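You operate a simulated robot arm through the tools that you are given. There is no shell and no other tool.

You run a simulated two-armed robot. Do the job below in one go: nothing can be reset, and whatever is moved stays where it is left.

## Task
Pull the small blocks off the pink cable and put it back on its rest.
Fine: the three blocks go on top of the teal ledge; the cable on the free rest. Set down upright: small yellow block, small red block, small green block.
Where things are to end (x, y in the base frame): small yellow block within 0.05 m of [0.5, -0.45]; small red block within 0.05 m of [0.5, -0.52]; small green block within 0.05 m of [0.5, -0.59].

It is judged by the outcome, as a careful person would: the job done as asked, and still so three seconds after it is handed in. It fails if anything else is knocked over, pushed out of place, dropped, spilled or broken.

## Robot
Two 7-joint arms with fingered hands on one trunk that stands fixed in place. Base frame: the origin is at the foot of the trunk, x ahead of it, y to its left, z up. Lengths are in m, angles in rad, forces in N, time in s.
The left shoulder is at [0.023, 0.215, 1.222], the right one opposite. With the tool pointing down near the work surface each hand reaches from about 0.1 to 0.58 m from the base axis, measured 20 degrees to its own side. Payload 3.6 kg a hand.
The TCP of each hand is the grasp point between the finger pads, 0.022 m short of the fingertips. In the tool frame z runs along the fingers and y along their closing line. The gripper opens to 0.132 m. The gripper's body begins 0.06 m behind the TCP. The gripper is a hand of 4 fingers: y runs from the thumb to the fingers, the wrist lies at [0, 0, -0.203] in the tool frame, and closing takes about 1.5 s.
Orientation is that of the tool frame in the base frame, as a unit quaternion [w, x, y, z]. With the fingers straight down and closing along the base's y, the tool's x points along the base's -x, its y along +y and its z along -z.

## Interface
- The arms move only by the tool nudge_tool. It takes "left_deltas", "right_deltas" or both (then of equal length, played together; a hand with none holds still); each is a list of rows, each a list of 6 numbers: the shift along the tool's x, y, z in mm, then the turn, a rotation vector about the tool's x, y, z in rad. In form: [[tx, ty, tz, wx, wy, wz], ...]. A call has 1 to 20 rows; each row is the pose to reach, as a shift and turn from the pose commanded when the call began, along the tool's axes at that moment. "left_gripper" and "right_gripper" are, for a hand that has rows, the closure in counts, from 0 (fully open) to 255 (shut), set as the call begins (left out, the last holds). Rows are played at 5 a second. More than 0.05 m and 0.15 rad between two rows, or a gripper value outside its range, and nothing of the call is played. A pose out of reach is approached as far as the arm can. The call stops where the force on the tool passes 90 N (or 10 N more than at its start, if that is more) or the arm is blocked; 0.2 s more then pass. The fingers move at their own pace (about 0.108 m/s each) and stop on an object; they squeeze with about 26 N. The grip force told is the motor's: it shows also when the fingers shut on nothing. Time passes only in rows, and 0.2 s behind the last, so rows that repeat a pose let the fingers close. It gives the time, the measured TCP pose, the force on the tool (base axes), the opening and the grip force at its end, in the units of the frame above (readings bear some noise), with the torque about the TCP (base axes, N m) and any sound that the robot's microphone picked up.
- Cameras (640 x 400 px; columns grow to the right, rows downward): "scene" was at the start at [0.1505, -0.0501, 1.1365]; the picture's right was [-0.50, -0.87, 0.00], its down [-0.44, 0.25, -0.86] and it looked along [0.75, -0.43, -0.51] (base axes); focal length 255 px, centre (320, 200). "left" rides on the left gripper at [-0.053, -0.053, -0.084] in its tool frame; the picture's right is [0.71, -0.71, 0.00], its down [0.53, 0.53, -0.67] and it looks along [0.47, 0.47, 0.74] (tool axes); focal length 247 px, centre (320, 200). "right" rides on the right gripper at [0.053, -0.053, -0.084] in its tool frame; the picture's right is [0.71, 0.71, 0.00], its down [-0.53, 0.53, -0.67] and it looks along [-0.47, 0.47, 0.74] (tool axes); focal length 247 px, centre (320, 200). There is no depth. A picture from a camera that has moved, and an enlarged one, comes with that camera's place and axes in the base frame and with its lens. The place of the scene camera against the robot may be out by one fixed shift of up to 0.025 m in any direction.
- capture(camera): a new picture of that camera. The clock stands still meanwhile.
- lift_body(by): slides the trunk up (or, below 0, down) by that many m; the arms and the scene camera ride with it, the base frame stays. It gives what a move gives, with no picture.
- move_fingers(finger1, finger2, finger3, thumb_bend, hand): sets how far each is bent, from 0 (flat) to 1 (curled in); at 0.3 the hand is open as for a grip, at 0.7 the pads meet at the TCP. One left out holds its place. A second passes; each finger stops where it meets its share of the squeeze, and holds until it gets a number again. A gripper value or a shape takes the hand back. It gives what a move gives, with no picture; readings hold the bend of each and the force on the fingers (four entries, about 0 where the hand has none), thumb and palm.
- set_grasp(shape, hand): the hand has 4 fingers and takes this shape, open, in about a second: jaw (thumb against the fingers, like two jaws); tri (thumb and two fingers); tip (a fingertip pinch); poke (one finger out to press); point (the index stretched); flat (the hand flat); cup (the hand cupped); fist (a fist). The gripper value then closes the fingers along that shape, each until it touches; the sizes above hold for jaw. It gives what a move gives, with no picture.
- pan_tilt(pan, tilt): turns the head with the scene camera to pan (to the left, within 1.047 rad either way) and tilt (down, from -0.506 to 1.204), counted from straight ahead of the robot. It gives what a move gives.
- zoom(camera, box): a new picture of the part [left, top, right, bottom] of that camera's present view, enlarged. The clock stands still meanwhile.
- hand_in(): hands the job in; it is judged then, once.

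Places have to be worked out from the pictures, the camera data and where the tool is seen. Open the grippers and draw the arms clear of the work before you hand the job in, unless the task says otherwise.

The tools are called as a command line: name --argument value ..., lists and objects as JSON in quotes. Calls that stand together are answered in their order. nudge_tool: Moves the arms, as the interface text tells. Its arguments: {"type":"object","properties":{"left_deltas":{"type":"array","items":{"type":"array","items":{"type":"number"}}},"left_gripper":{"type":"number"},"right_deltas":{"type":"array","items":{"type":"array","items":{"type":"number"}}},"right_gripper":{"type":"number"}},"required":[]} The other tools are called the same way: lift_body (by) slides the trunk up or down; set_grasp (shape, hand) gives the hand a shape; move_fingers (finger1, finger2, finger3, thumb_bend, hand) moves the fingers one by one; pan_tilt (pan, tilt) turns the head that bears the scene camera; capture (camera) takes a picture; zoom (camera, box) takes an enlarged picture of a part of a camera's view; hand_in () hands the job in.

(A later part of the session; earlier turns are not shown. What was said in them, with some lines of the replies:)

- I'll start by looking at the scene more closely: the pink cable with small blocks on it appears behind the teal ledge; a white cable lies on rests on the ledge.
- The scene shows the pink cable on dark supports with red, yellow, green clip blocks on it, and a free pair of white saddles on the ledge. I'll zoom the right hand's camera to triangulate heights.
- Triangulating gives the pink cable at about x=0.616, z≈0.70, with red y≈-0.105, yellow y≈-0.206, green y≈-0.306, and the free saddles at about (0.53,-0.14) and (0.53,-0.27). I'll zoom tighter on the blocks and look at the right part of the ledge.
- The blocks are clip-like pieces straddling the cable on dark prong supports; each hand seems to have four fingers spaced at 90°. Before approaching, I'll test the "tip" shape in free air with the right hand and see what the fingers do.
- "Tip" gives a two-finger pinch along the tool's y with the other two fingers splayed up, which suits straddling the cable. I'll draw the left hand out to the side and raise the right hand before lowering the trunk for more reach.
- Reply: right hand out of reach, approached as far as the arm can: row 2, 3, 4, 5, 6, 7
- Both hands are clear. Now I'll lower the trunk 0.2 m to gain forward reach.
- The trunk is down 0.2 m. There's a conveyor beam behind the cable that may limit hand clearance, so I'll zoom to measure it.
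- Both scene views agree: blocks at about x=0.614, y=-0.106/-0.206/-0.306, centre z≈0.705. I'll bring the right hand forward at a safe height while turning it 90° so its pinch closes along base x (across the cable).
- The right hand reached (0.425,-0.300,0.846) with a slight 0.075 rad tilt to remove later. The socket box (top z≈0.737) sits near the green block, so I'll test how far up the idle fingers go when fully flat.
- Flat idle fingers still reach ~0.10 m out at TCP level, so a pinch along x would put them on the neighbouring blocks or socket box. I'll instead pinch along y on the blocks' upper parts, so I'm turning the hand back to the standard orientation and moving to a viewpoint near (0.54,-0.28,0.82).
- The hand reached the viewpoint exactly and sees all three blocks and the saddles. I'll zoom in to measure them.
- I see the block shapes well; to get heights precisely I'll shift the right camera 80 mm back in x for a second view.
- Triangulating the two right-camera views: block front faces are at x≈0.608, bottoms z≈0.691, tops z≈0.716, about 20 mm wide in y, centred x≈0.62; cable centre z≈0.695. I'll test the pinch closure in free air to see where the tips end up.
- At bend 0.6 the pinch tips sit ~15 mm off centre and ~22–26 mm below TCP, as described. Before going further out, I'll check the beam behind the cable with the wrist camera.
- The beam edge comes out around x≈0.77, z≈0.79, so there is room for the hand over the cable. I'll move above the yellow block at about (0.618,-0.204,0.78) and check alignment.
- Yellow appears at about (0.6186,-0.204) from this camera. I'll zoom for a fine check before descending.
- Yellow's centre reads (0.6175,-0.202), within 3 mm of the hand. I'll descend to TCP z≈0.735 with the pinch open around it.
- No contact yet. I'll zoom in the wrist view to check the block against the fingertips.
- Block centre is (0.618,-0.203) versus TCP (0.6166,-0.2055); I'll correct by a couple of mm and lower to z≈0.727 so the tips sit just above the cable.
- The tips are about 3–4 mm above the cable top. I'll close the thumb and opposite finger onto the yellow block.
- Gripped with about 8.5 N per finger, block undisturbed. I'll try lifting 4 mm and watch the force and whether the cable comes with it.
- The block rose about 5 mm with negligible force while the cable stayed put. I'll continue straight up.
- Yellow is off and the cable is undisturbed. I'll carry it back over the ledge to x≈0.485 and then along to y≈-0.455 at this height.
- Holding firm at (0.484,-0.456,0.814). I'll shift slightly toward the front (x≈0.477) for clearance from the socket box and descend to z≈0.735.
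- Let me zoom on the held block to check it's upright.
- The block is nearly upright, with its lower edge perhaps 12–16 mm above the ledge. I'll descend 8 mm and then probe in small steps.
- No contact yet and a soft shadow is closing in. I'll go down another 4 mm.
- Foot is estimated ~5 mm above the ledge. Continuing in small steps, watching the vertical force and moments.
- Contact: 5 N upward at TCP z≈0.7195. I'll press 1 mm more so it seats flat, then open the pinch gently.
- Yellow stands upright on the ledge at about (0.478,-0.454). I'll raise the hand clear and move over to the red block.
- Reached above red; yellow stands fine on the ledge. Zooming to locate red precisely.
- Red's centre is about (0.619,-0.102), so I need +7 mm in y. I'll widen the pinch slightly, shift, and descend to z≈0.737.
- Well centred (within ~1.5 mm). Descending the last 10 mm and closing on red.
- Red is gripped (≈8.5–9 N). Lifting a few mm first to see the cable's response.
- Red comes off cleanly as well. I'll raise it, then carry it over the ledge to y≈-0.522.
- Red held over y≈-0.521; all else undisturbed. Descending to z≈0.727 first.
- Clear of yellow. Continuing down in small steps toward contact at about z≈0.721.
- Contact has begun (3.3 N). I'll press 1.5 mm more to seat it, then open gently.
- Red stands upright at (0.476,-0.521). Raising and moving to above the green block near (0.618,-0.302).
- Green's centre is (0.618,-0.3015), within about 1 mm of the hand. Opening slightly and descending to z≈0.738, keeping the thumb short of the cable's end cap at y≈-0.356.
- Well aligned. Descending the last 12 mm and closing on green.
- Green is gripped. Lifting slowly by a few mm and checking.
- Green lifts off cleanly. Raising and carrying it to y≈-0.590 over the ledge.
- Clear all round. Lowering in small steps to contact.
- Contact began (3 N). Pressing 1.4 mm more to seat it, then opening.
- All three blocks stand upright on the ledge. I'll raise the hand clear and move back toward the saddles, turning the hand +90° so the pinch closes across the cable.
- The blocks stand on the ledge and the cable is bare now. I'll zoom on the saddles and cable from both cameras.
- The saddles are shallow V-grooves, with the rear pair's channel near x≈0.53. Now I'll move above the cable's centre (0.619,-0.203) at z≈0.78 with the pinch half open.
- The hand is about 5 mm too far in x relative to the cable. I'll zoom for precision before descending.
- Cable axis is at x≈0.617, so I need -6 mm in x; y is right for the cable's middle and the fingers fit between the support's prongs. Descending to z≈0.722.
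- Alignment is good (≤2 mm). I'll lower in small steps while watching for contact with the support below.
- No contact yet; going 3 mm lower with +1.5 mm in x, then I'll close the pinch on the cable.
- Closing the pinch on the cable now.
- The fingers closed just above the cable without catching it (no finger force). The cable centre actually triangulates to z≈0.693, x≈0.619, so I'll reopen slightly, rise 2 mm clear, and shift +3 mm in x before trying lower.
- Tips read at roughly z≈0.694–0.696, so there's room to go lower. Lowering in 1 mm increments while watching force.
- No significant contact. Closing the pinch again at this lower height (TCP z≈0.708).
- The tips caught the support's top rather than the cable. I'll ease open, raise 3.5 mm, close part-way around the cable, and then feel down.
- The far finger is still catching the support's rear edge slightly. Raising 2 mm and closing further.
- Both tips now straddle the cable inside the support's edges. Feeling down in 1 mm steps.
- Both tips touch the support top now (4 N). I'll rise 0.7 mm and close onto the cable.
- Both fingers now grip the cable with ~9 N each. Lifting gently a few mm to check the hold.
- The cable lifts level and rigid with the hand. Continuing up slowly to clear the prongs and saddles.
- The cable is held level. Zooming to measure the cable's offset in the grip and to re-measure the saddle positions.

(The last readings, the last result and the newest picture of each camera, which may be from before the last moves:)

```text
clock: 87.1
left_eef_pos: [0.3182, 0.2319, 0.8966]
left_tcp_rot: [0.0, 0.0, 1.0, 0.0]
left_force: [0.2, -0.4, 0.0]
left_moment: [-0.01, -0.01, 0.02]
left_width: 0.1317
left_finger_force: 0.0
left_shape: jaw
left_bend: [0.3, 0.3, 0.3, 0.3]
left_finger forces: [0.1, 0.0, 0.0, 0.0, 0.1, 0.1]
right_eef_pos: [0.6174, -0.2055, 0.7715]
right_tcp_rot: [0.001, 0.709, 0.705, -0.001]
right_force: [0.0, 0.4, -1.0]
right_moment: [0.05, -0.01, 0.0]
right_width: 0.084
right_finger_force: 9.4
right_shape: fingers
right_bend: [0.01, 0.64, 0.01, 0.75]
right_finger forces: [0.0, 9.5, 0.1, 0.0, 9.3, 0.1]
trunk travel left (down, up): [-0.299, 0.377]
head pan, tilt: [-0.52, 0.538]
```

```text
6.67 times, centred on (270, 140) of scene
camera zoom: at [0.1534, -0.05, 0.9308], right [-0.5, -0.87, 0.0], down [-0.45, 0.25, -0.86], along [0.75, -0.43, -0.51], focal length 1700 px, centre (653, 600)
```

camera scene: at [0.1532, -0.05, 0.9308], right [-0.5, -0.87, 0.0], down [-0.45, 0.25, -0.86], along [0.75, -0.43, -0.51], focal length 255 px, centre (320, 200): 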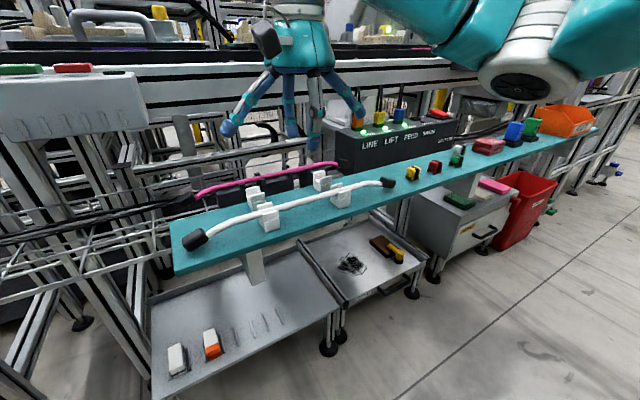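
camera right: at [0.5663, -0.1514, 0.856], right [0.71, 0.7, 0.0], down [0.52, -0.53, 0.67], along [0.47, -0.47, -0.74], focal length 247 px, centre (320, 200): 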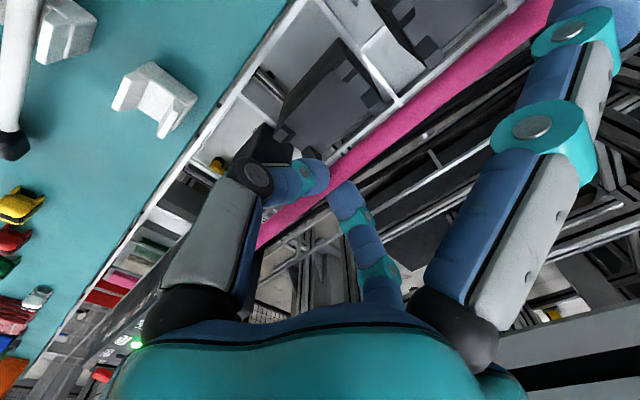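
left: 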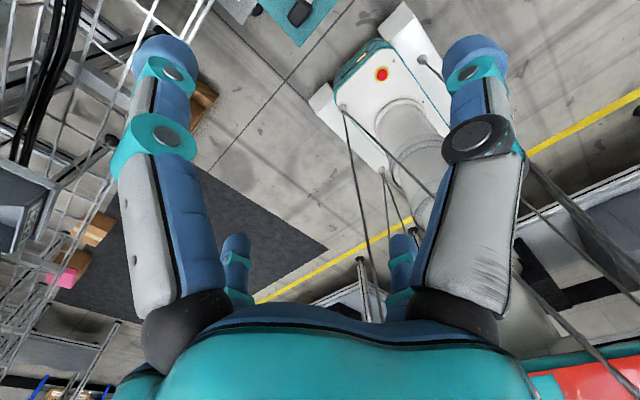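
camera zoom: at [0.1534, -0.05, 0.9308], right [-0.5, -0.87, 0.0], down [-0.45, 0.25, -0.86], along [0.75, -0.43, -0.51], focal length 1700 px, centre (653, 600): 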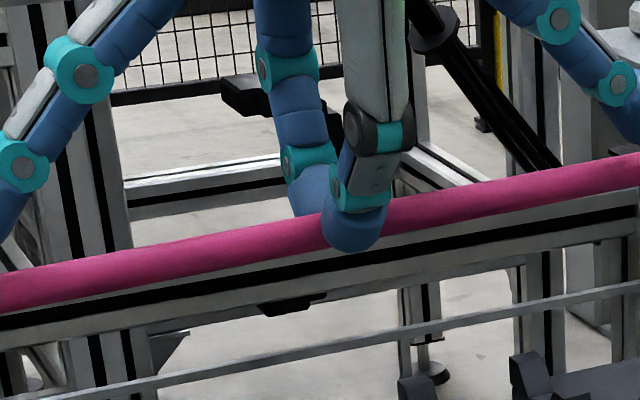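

Measured: saddle channel centre x≈0.534, floor z≈0.701, lips z≈0.713, saddles at y≈-0.134 and -0.264; the cable sits ~5 mm beyond the TCP in x. I'll carry the cable back 89 mm to hang above the rear saddles.

nudge_tool --right_deltas '[[0, -10, 0, 0, 0, 0], [1, -25, 0, 0, 0, 0], [2, -40, 0, 0, 0, 0], [3, -55, 0, 0, 0, 0], [4, -70, 0, 0, 0, 0], [4, -82, 0, 0, 0, 0], [4, -89, 0, 0, 0, 0], [4, -89, 0, 0, 0, 0]]'

capture --camera "right"

zoom --camera "scene" --box '[150, 100, 410, 260]'

zoom --camera "scene" --box '[235, 130, 355, 220]'

```text
clock: 88.9
left_eef_pos: [0.3181, 0.2297, 0.8971]
left_tcp_rot: [0.0, 0.0, 1.0, 0.0]
left_force: [0.6, 0.8, 0.5]
left_moment: [0.0, 0.01, 0.03]
left_width: 0.1318
left_finger_force: 0.0
left_shape: jaw
left_bend: [0.3, 0.3, 0.3, 0.3]
left_finger forces: [0.0, 0.1, 0.1, 0.0, 0.1, 0.0]
right_eef_pos: [0.5276, -0.1986, 0.7712]
right_tcp_rot: [0.0, 0.708, 0.706, 0.0]
right_force: [-0.1, 0.5, -0.6]
right_moment: [0.01, -0.01, 0.0]
right_width: 0.0842
right_finger_force: 9.5
right_shape: fingers
right_bend: [0.01, 0.64, 0.01, 0.75]
right_finger forces: [0.0, 9.5, 0.0, 0.0, 9.4, 0.0]
trunk travel left (down, up): [-0.299, 0.377]
head pan, tilt: [-0.52, 0.538]
```

```text
taken
camera right: at [0.4759, -0.1463, 0.8563], right [0.71, 0.7, 0.0], down [0.52, -0.53, 0.67], along [0.47, -0.47, -0.74], focal length 247 px, centre (320, 200)
```

right: 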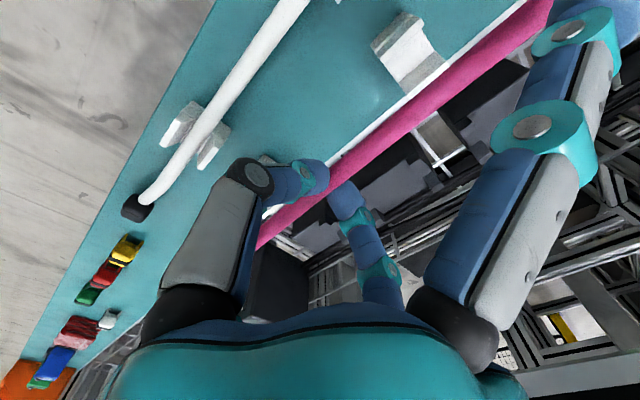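

```text
2.46 times, centred on (280, 180) of scene
camera zoom: at [0.1533, -0.05, 0.9308], right [-0.5, -0.87, 0.0], down [-0.45, 0.25, -0.86], along [0.75, -0.43, -0.51], focal length 628 px, centre (418, 249)
```

zoom: 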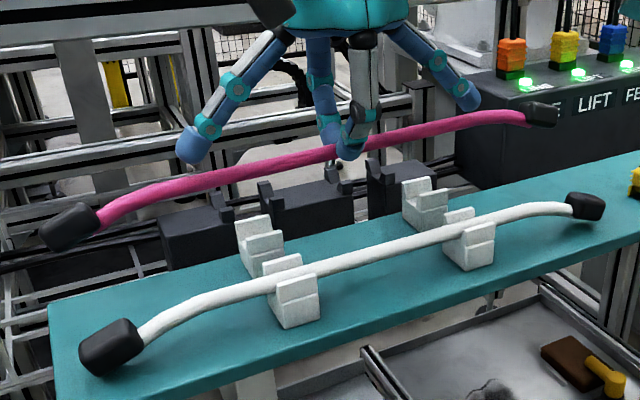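

```text
4.44 times, centred on (295, 175) of scene
camera zoom: at [0.1533, -0.05, 0.9308], right [-0.5, -0.87, 0.0], down [-0.45, 0.25, -0.86], along [0.75, -0.43, -0.51], focal length 1134 px, centre (431, 311)
```

zoom: 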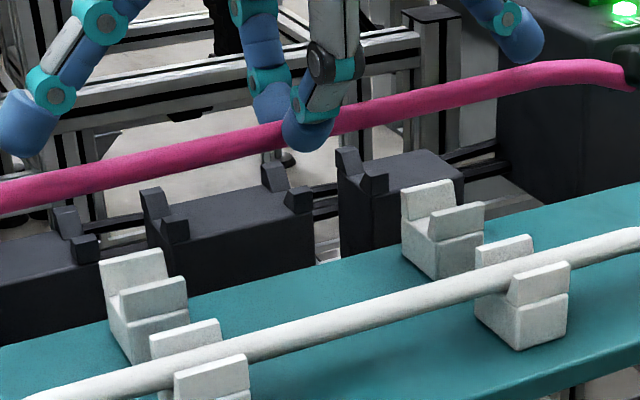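

Hanging above the rear saddles. Zooming to compare the cable line with the saddle channel.

zoom --camera "right" --box '[300, 0, 556, 200]'

```text
2.00 times, centred on (428, 100) of right
camera zoom: at [0.4759, -0.1463, 0.8563], right [0.71, 0.7, 0.0], down [0.52, -0.53, 0.67], along [0.47, -0.47, -0.74], focal length 494 px, centre (104, 400)
```

zoom: 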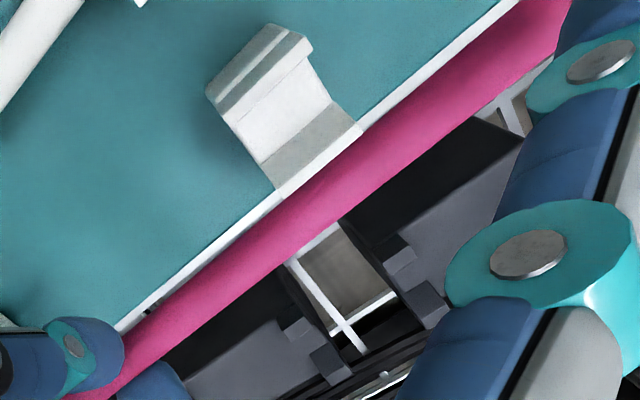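

The cable line lies at x≈0.534, matching the channel centre 0.534 along its length. Lowering to z≈0.735 before the final approach.

nudge_tool --right_deltas '[[0, 0, 8, 0, 0, 0], [0, 0, 16, 0, 0, 0], [0, 0, 24, 0, 0, 0], [0, 0, 31, 0, 0, 0], [0, 0, 36, 0, 0, 0], [0, 0, 36, 0, 0, 0]]'

zoom --camera "right" --box '[300, 0, 556, 200]'

zoom --camera "scene" --box '[235, 140, 355, 230]'

zoom --camera "scene" --box '[150, 120, 410, 260]'

```text
clock: 90.3
left_eef_pos: [0.3189, 0.2315, 0.8967]
left_tcp_rot: [0.0, 0.001, 1.0, 0.0]
left_force: [0.1, 0.2, -0.2]
left_moment: [0.0, 0.02, -0.01]
left_width: 0.1319
left_finger_force: 0.0
left_shape: jaw
left_bend: [0.3, 0.3, 0.3, 0.3]
left_finger forces: [0.0, 0.0, 0.1, 0.0, 0.0, 0.0]
right_eef_pos: [0.5286, -0.2009, 0.7345]
right_tcp_rot: [0.001, 0.708, 0.706, 0.001]
right_force: [1.0, -0.1, -0.7]
right_moment: [0.02, -0.03, -0.01]
right_width: 0.084
right_finger_force: 9.3
right_shape: fingers
right_bend: [0.01, 0.64, 0.01, 0.75]
right_finger forces: [0.0, 9.4, 0.0, 0.2, 9.2, 0.0]
trunk travel left (down, up): [-0.299, 0.377]
head pan, tilt: [-0.52, 0.538]
```

```text
2.00 times, centred on (428, 100) of right
camera zoom: at [0.4764, -0.146, 0.8195], right [0.71, 0.7, 0.0], down [0.52, -0.53, 0.67], along [0.47, -0.47, -0.74], focal length 494 px, centre (104, 400)
```

zoom: 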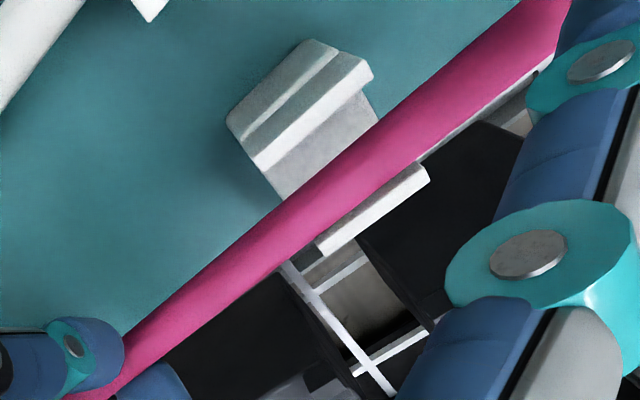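

```text
4.44 times, centred on (295, 185) of scene
camera zoom: at [0.1533, -0.05, 0.9308], right [-0.5, -0.87, 0.0], down [-0.45, 0.25, -0.86], along [0.75, -0.43, -0.51], focal length 1134 px, centre (431, 267)
```

zoom: 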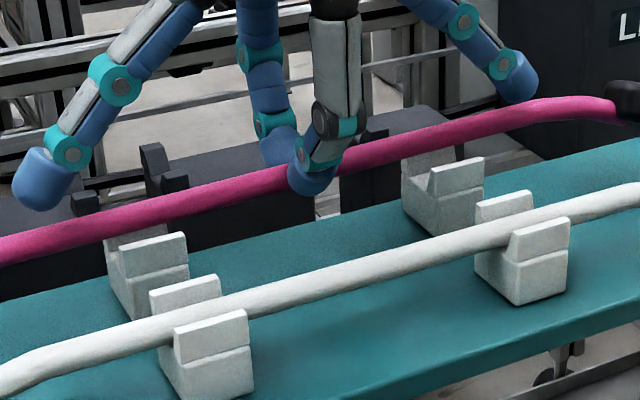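

```text
2.46 times, centred on (280, 190) of scene
camera zoom: at [0.1533, -0.05, 0.9308], right [-0.5, -0.87, 0.0], down [-0.45, 0.25, -0.86], along [0.75, -0.43, -0.51], focal length 628 px, centre (418, 225)
```

zoom: 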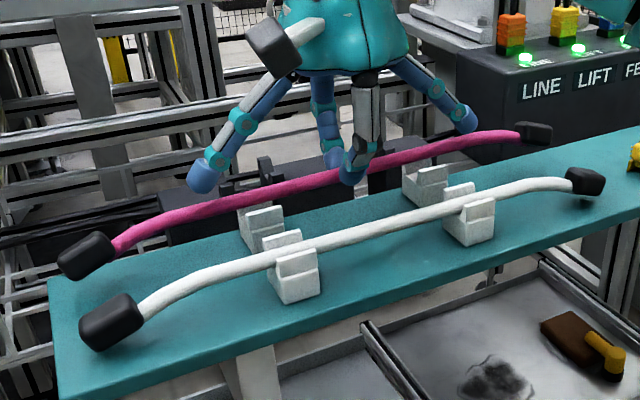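

Well aligned above the rear pair. Lowering slowly towards contact (expected TCP z≈0.722).

nudge_tool --right_deltas '[[0, 0, 2, 0, 0, 0], [0, 0, 4, 0, 0, 0], [0, 0, 6, 0, 0, 0], [0, 0, 8, 0, 0, 0], [0, 0, 8, 0, 0, 0]]'

zoom --camera "right" --box '[300, 0, 556, 200]'

zoom --camera "scene" --box '[235, 140, 355, 230]'

```text
clock: 91.5
left_eef_pos: [0.3187, 0.2307, 0.8968]
left_tcp_rot: [0.0, 0.0, 1.0, 0.0]
left_force: [0.1, -0.3, 0.1]
left_moment: [0.02, 0.02, 0.04]
left_width: 0.1318
left_finger_force: 0.0
left_shape: jaw
left_bend: [0.3, 0.3, 0.3, 0.3]
left_finger forces: [0.0, 0.2, 0.1, 0.0, 0.0, 0.0]
right_eef_pos: [0.5287, -0.2011, 0.7282]
right_tcp_rot: [0.001, 0.709, 0.705, 0.001]
right_force: [0.2, -0.1, 0.0]
right_moment: [0.0, -0.02, 0.02]
right_width: 0.0841
right_finger_force: 9.7
right_shape: fingers
right_bend: [0.01, 0.64, 0.01, 0.75]
right_finger forces: [0.0, 9.5, 0.0, 0.0, 9.4, 0.0]
trunk travel left (down, up): [-0.299, 0.377]
head pan, tilt: [-0.52, 0.538]
```

```text
2.00 times, centred on (428, 100) of right
camera zoom: at [0.477, -0.1472, 0.8119], right [0.71, 0.7, 0.0], down [0.52, -0.53, 0.67], along [0.47, -0.47, -0.74], focal length 494 px, centre (104, 400)
```

zoom: 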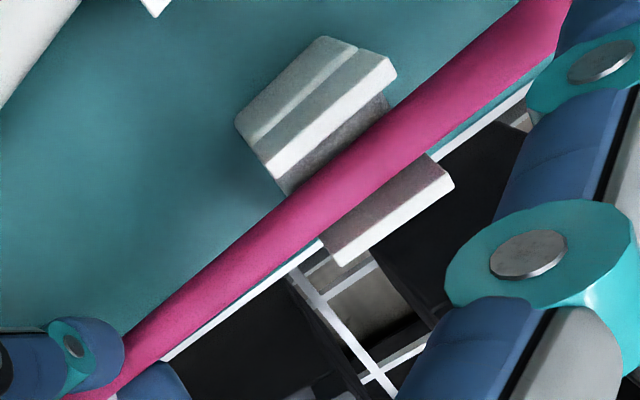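

```text
4.44 times, centred on (295, 185) of scene
camera zoom: at [0.1533, -0.05, 0.9308], right [-0.5, -0.87, 0.0], down [-0.45, 0.25, -0.86], along [0.75, -0.43, -0.51], focal length 1134 px, centre (431, 267)
```

zoom: 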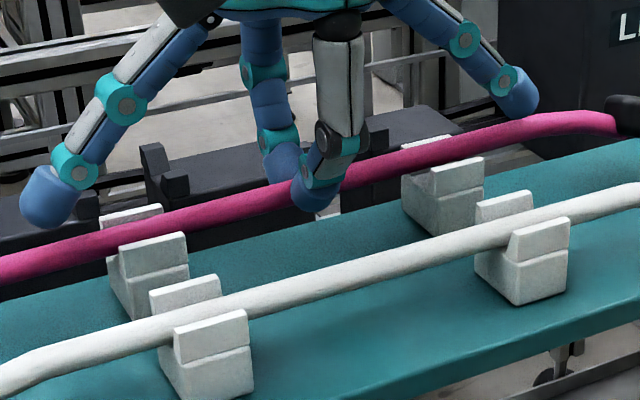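

The cable is entering the channels cleanly. Continuing down in 1 mm steps until contact.

nudge_tool --right_deltas '[[0, 0, 1, 0, 0, 0], [0, 0, 2, 0, 0, 0], [0, 0, 3, 0, 0, 0], [0, 0, 3, 0, 0, 0]]'

nudge_tool --right_deltas '[[0, 0, 1, 0, 0, 0], [0, 0, 2, 0, 0, 0], [0, 0, 2, 0, 0, 0]]'

zoom --camera "right" --box '[300, 0, 556, 200]'

zoom --camera "scene" --box '[235, 140, 355, 230]'

```text
clock: 92.5
left_eef_pos: [0.318, 0.2311, 0.8958]
left_tcp_rot: [0.0, 0.0, 1.0, 0.0]
left_force: [0.5, 0.5, 0.7]
left_moment: [0.01, 0.0, 0.04]
left_width: 0.1318
left_finger_force: 0.0
left_shape: jaw
left_bend: [0.3, 0.3, 0.3, 0.3]
left_finger forces: [0.1, 0.1, 0.0, 0.1, 0.1, 0.0]
right_eef_pos: [0.5285, -0.1999, 0.7242]
right_tcp_rot: [0.0, 0.709, 0.705, 0.0]
right_force: [-0.8, -0.2, -0.6]
right_moment: [0.0, 0.02, 0.02]
right_width: 0.084
right_finger_force: 9.4
right_shape: fingers
right_bend: [0.01, 0.64, 0.01, 0.75]
right_finger forces: [0.0, 9.5, 0.1, 0.1, 9.2, 0.0]
trunk travel left (down, up): [-0.299, 0.377]
head pan, tilt: [-0.52, 0.538]
```

```text
clock: 93.3
left_eef_pos: [0.3191, 0.2307, 0.8974]
left_tcp_rot: [0.0, 0.0, 1.0, 0.001]
left_force: [0.8, -0.7, -0.5]
left_moment: [-0.01, 0.01, -0.01]
left_width: 0.1319
left_finger_force: 0.2
left_shape: jaw
left_bend: [0.3, 0.3, 0.3, 0.3]
left_finger forces: [0.0, 0.0, 0.0, 0.0, 0.1, 0.0]
right_eef_pos: [0.5285, -0.2003, 0.7226]
right_tcp_rot: [0.001, 0.709, 0.706, 0.0]
right_force: [0.2, 0.2, 3.6]
right_moment: [-0.03, -0.02, -0.01]
right_width: 0.0835
right_finger_force: 10.1
right_shape: fingers
right_bend: [0.01, 0.64, 0.01, 0.75]
right_finger forces: [0.1, 9.5, 0.0, 0.1, 10.2, 0.0]
trunk travel left (down, up): [-0.299, 0.377]
head pan, tilt: [-0.52, 0.538]
```

```text
2.00 times, centred on (428, 100) of right
camera zoom: at [0.477, -0.1466, 0.8077], right [0.71, 0.7, 0.0], down [0.52, -0.53, 0.67], along [0.47, -0.47, -0.74], focal length 494 px, centre (104, 400)
```

zoom: 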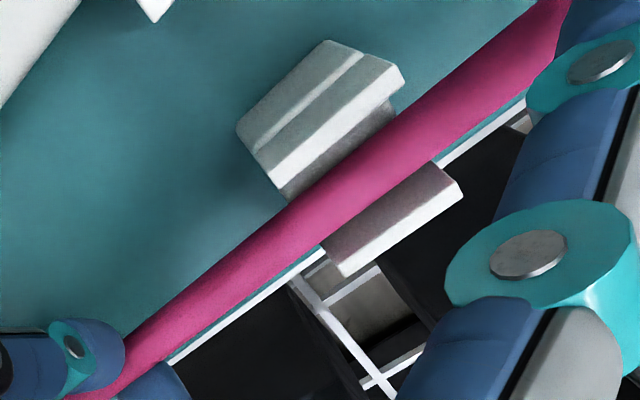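

```text
4.44 times, centred on (295, 185) of scene
camera zoom: at [0.1531, -0.05, 0.9309], right [-0.5, -0.87, 0.0], down [-0.44, 0.25, -0.86], along [0.75, -0.43, -0.51], focal length 1134 px, centre (431, 267)
```

zoom: 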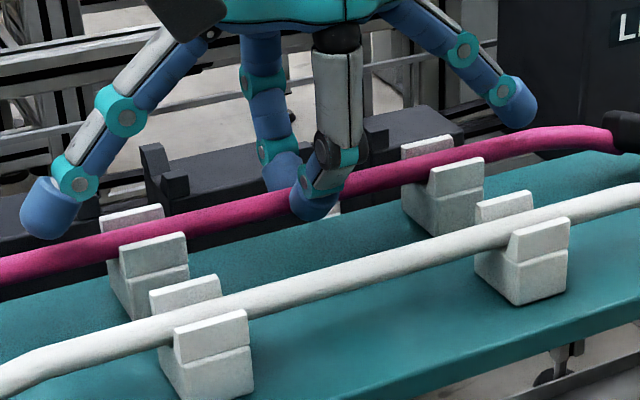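

Contact at 3.6 N with both saddles engaged. Pressing 0.8 mm more, then easing both fingers open a little.

nudge_tool --right_deltas '[[0, 0, 0.8, 0, 0, 0], [0, 0, 0.8, 0, 0, 0]]'

move_fingers --hand "right" --finger2 0.58 --thumb_bend 0.66

zoom --camera "right" --box '[240, 20, 496, 220]'

zoom --camera "scene" --box '[150, 120, 410, 260]'

zoom --camera "scene" --box '[235, 140, 355, 230]'

```text
clock: 93.9
left_eef_pos: [0.3181, 0.2317, 0.8969]
left_tcp_rot: [-0.001, 0.0, 1.0, -0.001]
left_force: [-0.7, -0.1, -0.5]
left_moment: [-0.01, -0.01, 0.01]
left_width: 0.1318
left_finger_force: 0.1
left_shape: jaw
left_bend: [0.3, 0.3, 0.3, 0.3]
left_finger forces: [0.0, 0.1, 0.0, 0.0, 0.0, 0.1]
right_eef_pos: [0.5295, -0.1991, 0.7227]
right_tcp_rot: [0.0, 0.709, 0.705, 0.0]
right_force: [0.1, 0.2, 5.4]
right_moment: [-0.04, -0.06, -0.01]
right_width: 0.084
right_finger_force: 10.7
right_shape: fingers
right_bend: [0.01, 0.63, 0.01, 0.76]
right_finger forces: [0.0, 9.6, 0.0, 0.0, 11.2, 0.1]
trunk travel left (down, up): [-0.299, 0.377]
head pan, tilt: [-0.52, 0.538]
```

```text
clock: 94.9
left_eef_pos: [0.3182, 0.2317, 0.8964]
left_tcp_rot: [0.0, 0.0, 1.0, 0.0]
left_force: [0.1, -0.2, 0.4]
left_moment: [0.01, -0.02, 0.01]
left_width: 0.1316
left_finger_force: 0.1
left_shape: jaw
left_bend: [0.3, 0.3, 0.3, 0.3]
left_finger forces: [0.0, 0.0, 0.0, 0.0, 0.1, 0.0]
right_eef_pos: [0.5289, -0.2006, 0.7219]
right_tcp_rot: [0.001, 0.709, 0.705, 0.0]
right_force: [0.9, -0.2, -0.4]
right_moment: [0.01, 0.0, -0.01]
right_width: 0.0858
right_finger_force: 0.1
right_shape: fingers
right_bend: [0.01, 0.57, 0.01, 0.66]
right_finger forces: [0.0, 0.0, 0.0, 0.1, 0.1, 0.1]
trunk travel left (down, up): [-0.299, 0.377]
head pan, tilt: [-0.52, 0.538]
```

```text
2.00 times, centred on (368, 120) of right
camera zoom: at [0.4769, -0.1463, 0.8065], right [0.71, 0.7, 0.0], down [0.52, -0.53, 0.67], along [0.47, -0.47, -0.74], focal length 494 px, centre (224, 360)
```

zoom: 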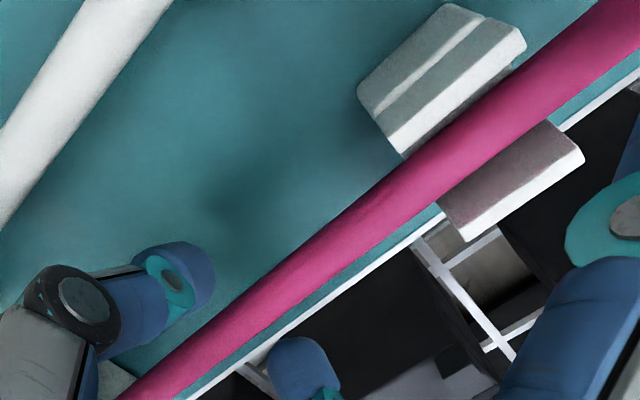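

```text
2.46 times, centred on (280, 190) of scene
camera zoom: at [0.1533, -0.05, 0.9308], right [-0.5, -0.87, 0.0], down [-0.45, 0.25, -0.86], along [0.75, -0.43, -0.51], focal length 628 px, centre (418, 225)
```

zoom: 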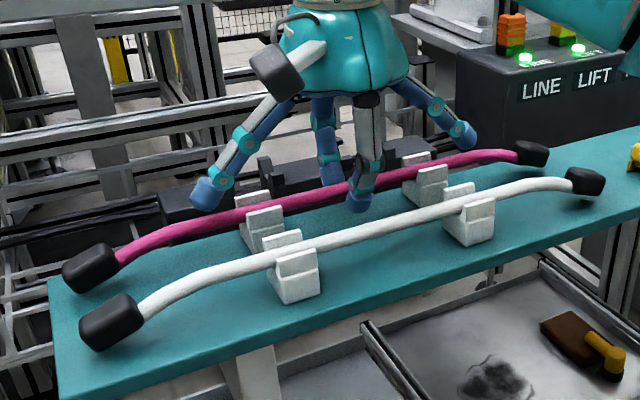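

```text
4.44 times, centred on (295, 185) of scene
camera zoom: at [0.1533, -0.05, 0.9308], right [-0.5, -0.87, 0.0], down [-0.45, 0.25, -0.86], along [0.75, -0.43, -0.51], focal length 1134 px, centre (431, 267)
```

zoom: 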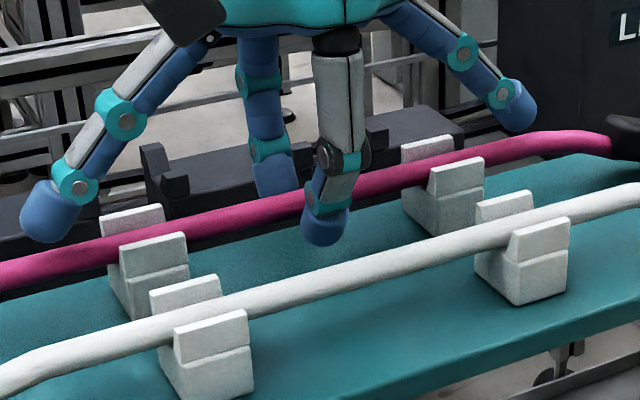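

The pink cable rests in both rear saddles, just like the white one. Raising the hand straight up slowly.

nudge_tool --right_deltas '[[0, 0, -3, 0, 0, 0], [0, 0, -8, 0, 0, 0], [0, 0, -15, 0, 0, 0], [0, 0, -25, 0, 0, 0], [0, 0, -40, 0, 0, 0], [0, 0, -60, 0, 0, 0], [0, 0, -85, 0, 0, 0], [0, 0, -110, 0, 0, 0]]'

zoom --camera "scene" --box '[150, 120, 410, 260]'

capture --camera "right"

```text
clock: 96.7
left_eef_pos: [0.3191, 0.2314, 0.8966]
left_tcp_rot: [-0.001, 0.0, 1.0, 0.0]
left_force: [0.3, 0.3, -1.2]
left_moment: [0.01, -0.01, 0.03]
left_width: 0.1321
left_finger_force: 0.0
left_shape: jaw
left_bend: [0.3, 0.3, 0.3, 0.3]
left_finger forces: [0.0, 0.0, 0.0, 0.1, 0.0, 0.0]
right_eef_pos: [0.5278, -0.2013, 0.8299]
right_tcp_rot: [0.0, 0.708, 0.706, 0.0]
right_force: [0.0, -0.1, 0.0]
right_moment: [0.0, 0.02, 0.03]
right_width: 0.086
right_finger_force: 0.0
right_shape: fingers
right_bend: [0.01, 0.57, 0.01, 0.66]
right_finger forces: [0.1, 0.0, 0.0, 0.0, 0.0, 0.0]
trunk travel left (down, up): [-0.299, 0.377]
head pan, tilt: [-0.52, 0.538]
```

```text
2.46 times, centred on (280, 190) of scene
camera zoom: at [0.1532, -0.05, 0.9308], right [-0.5, -0.87, 0.0], down [-0.44, 0.25, -0.86], along [0.75, -0.43, -0.51], focal length 628 px, centre (418, 225)
```

zoom: 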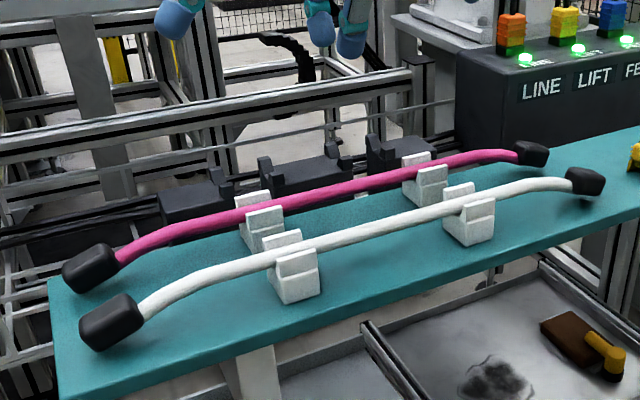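

```text
taken
camera right: at [0.4765, -0.1465, 0.9153], right [0.71, 0.7, 0.0], down [0.52, -0.53, 0.67], along [0.47, -0.47, -0.74], focal length 247 px, centre (320, 200)
```

right: 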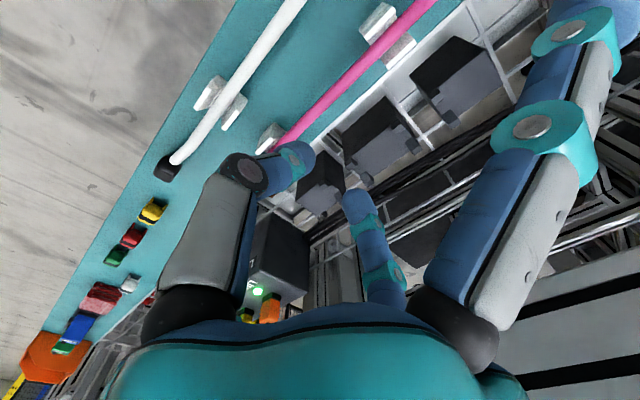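

The cable lies properly in both rear saddles and all three blocks stand on the ledge. Drawing the right hand back clear of the work.

nudge_tool --right_deltas '[[0, -40, -10, 0, 0, 0], [-10, -80, -10, 0, 0, 0], [-35, -115, -10, 0, 0, 0], [-65, -145, -10, 0, 0, 0], [-95, -175, -10, 0, 0, 0], [-120, -205, -10, 0, 0, 0], [-130, -225, -10, 0, 0, 0], [-130, -225, -10, 0, 0, 0]]'

set_grasp --shape "jaw" --hand "right"

capture --camera "scene"

zoom --camera "scene" --box '[360, 100, 560, 220]'

zoom --camera "scene" --box '[150, 130, 410, 270]'

```text
clock: 98.5
left_eef_pos: [0.3191, 0.2314, 0.8975]
left_tcp_rot: [0.0, 0.0, 1.0, 0.0]
left_force: [-0.4, 1.1, -0.5]
left_moment: [-0.01, 0.0, -0.01]
left_width: 0.1318
left_finger_force: 0.1
left_shape: jaw
left_bend: [0.3, 0.3, 0.3, 0.3]
left_finger forces: [0.0, 0.0, 0.0, 0.0, 0.0, 0.1]
right_eef_pos: [0.3025, -0.3272, 0.8417]
right_tcp_rot: [0.0, 0.709, 0.706, 0.001]
right_force: [-1.1, 0.0, -0.2]
right_moment: [0.0, 0.0, 0.01]
right_width: 0.0858
right_finger_force: 0.1
right_shape: fingers
right_bend: [0.01, 0.57, 0.01, 0.66]
right_finger forces: [0.0, 0.0, 0.1, 0.0, 0.0, 0.0]
trunk travel left (down, up): [-0.299, 0.377]
head pan, tilt: [-0.52, 0.538]
```

```text
clock: 99.4
left_eef_pos: [0.3177, 0.2301, 0.8955]
left_tcp_rot: [0.001, 0.0, 1.0, 0.0]
left_force: [0.1, -1.2, -0.6]
left_moment: [-0.03, -0.02, 0.0]
left_width: 0.1321
left_finger_force: 0.0
left_shape: jaw
left_bend: [0.3, 0.3, 0.3, 0.3]
left_finger forces: [0.1, 0.0, 0.0, 0.0, 0.1, 0.0]
right_eef_pos: [0.3026, -0.329, 0.8407]
right_tcp_rot: [0.001, 0.709, 0.705, 0.001]
right_force: [-0.7, 0.3, -0.1]
right_moment: [-0.01, 0.01, -0.02]
right_width: 0.132
right_finger_force: 0.0
right_shape: jaw
right_bend: [0.3, 0.3, 0.3, 0.3]
right_finger forces: [0.0, 0.0, 0.0, 0.0, 0.1, 0.0]
trunk travel left (down, up): [-0.299, 0.377]
head pan, tilt: [-0.52, 0.538]
```

```text
taken
camera scene: at [0.153, -0.05, 0.9308], right [-0.5, -0.87, 0.0], down [-0.44, 0.25, -0.86], along [0.75, -0.43, -0.51], focal length 255 px, centre (320, 200)
```

scene: 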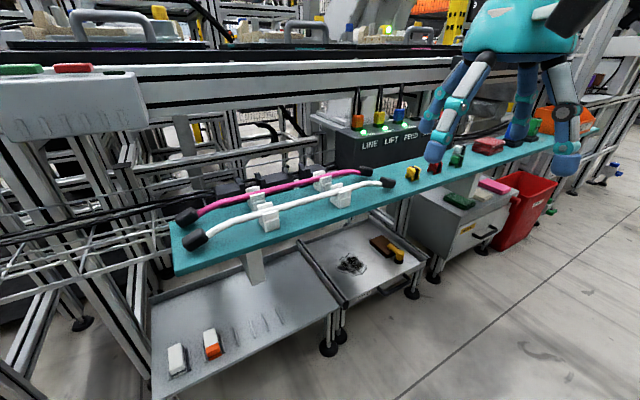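

```text
3.20 times, centred on (460, 160) of scene
camera zoom: at [0.153, -0.05, 0.9308], right [-0.5, -0.87, 0.0], down [-0.44, 0.25, -0.86], along [0.75, -0.43, -0.51], focal length 816 px, centre (-128, 328)
```

zoom: 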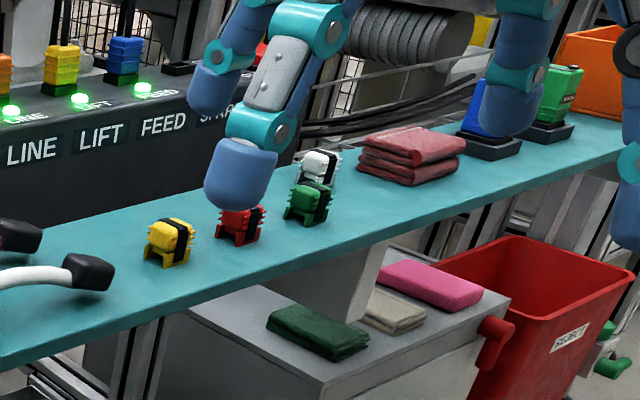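

```text
2.46 times, centred on (280, 200) of scene
camera zoom: at [0.153, -0.05, 0.9308], right [-0.5, -0.87, 0.0], down [-0.44, 0.25, -0.86], along [0.75, -0.43, -0.51], focal length 628 px, centre (418, 200)
```

zoom: 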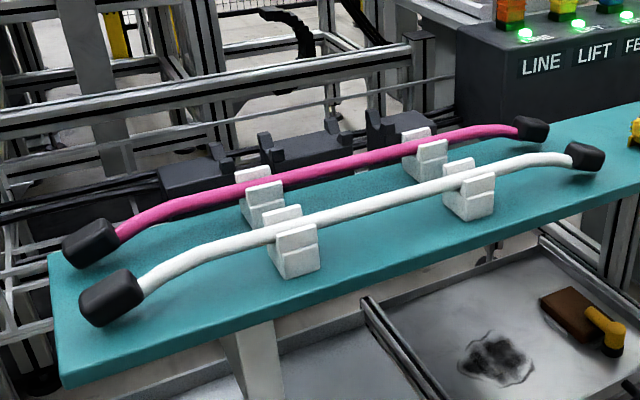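

Everything is in place: the three blocks stand upright near (0.475,-0.45), (0.475,-0.52) and (0.475,-0.59), each within about 0.03 m of target. The pink cable lies in both rear saddles, and both hands are open and clear. Handing in.

hand_in

```text
The job is handed in.
```

The three blocks are off the pink cable and standing upright on the teal ledge. The cable now lies in the free pair of white saddles beside the white one. I've handed the job in; no result has come back yet.

| Block | Placed at (x, y) | Target | Distance from target |
|---|---|---|---|
| Yellow | about (0.48, -0.45) | (0.50, -0.45) | about 0.02 m |
| Red | about (0.48, -0.52) | (0.50, -0.52) | about 0.02 m |
| Green | about (0.47, -0.59) | (0.50, -0.59) | about 0.03 m |

I set the blocks slightly toward the front of the ledge on purpose, to keep the hand clear of the socket box.

- **Contact with the cable's support:** while gripping the cable, the fingertips pressed on the dark support underneath it, up to about 20 N on a finger. I raised the hand, re-gripped and lifted the cable level; the support showed no movement in the pictures.
- **Nothing else disturbed:** in the last pictures the socket box, the white cable and the other items on the ledge looked untouched.
- **Hands:** both are open and drawn clear of the work.
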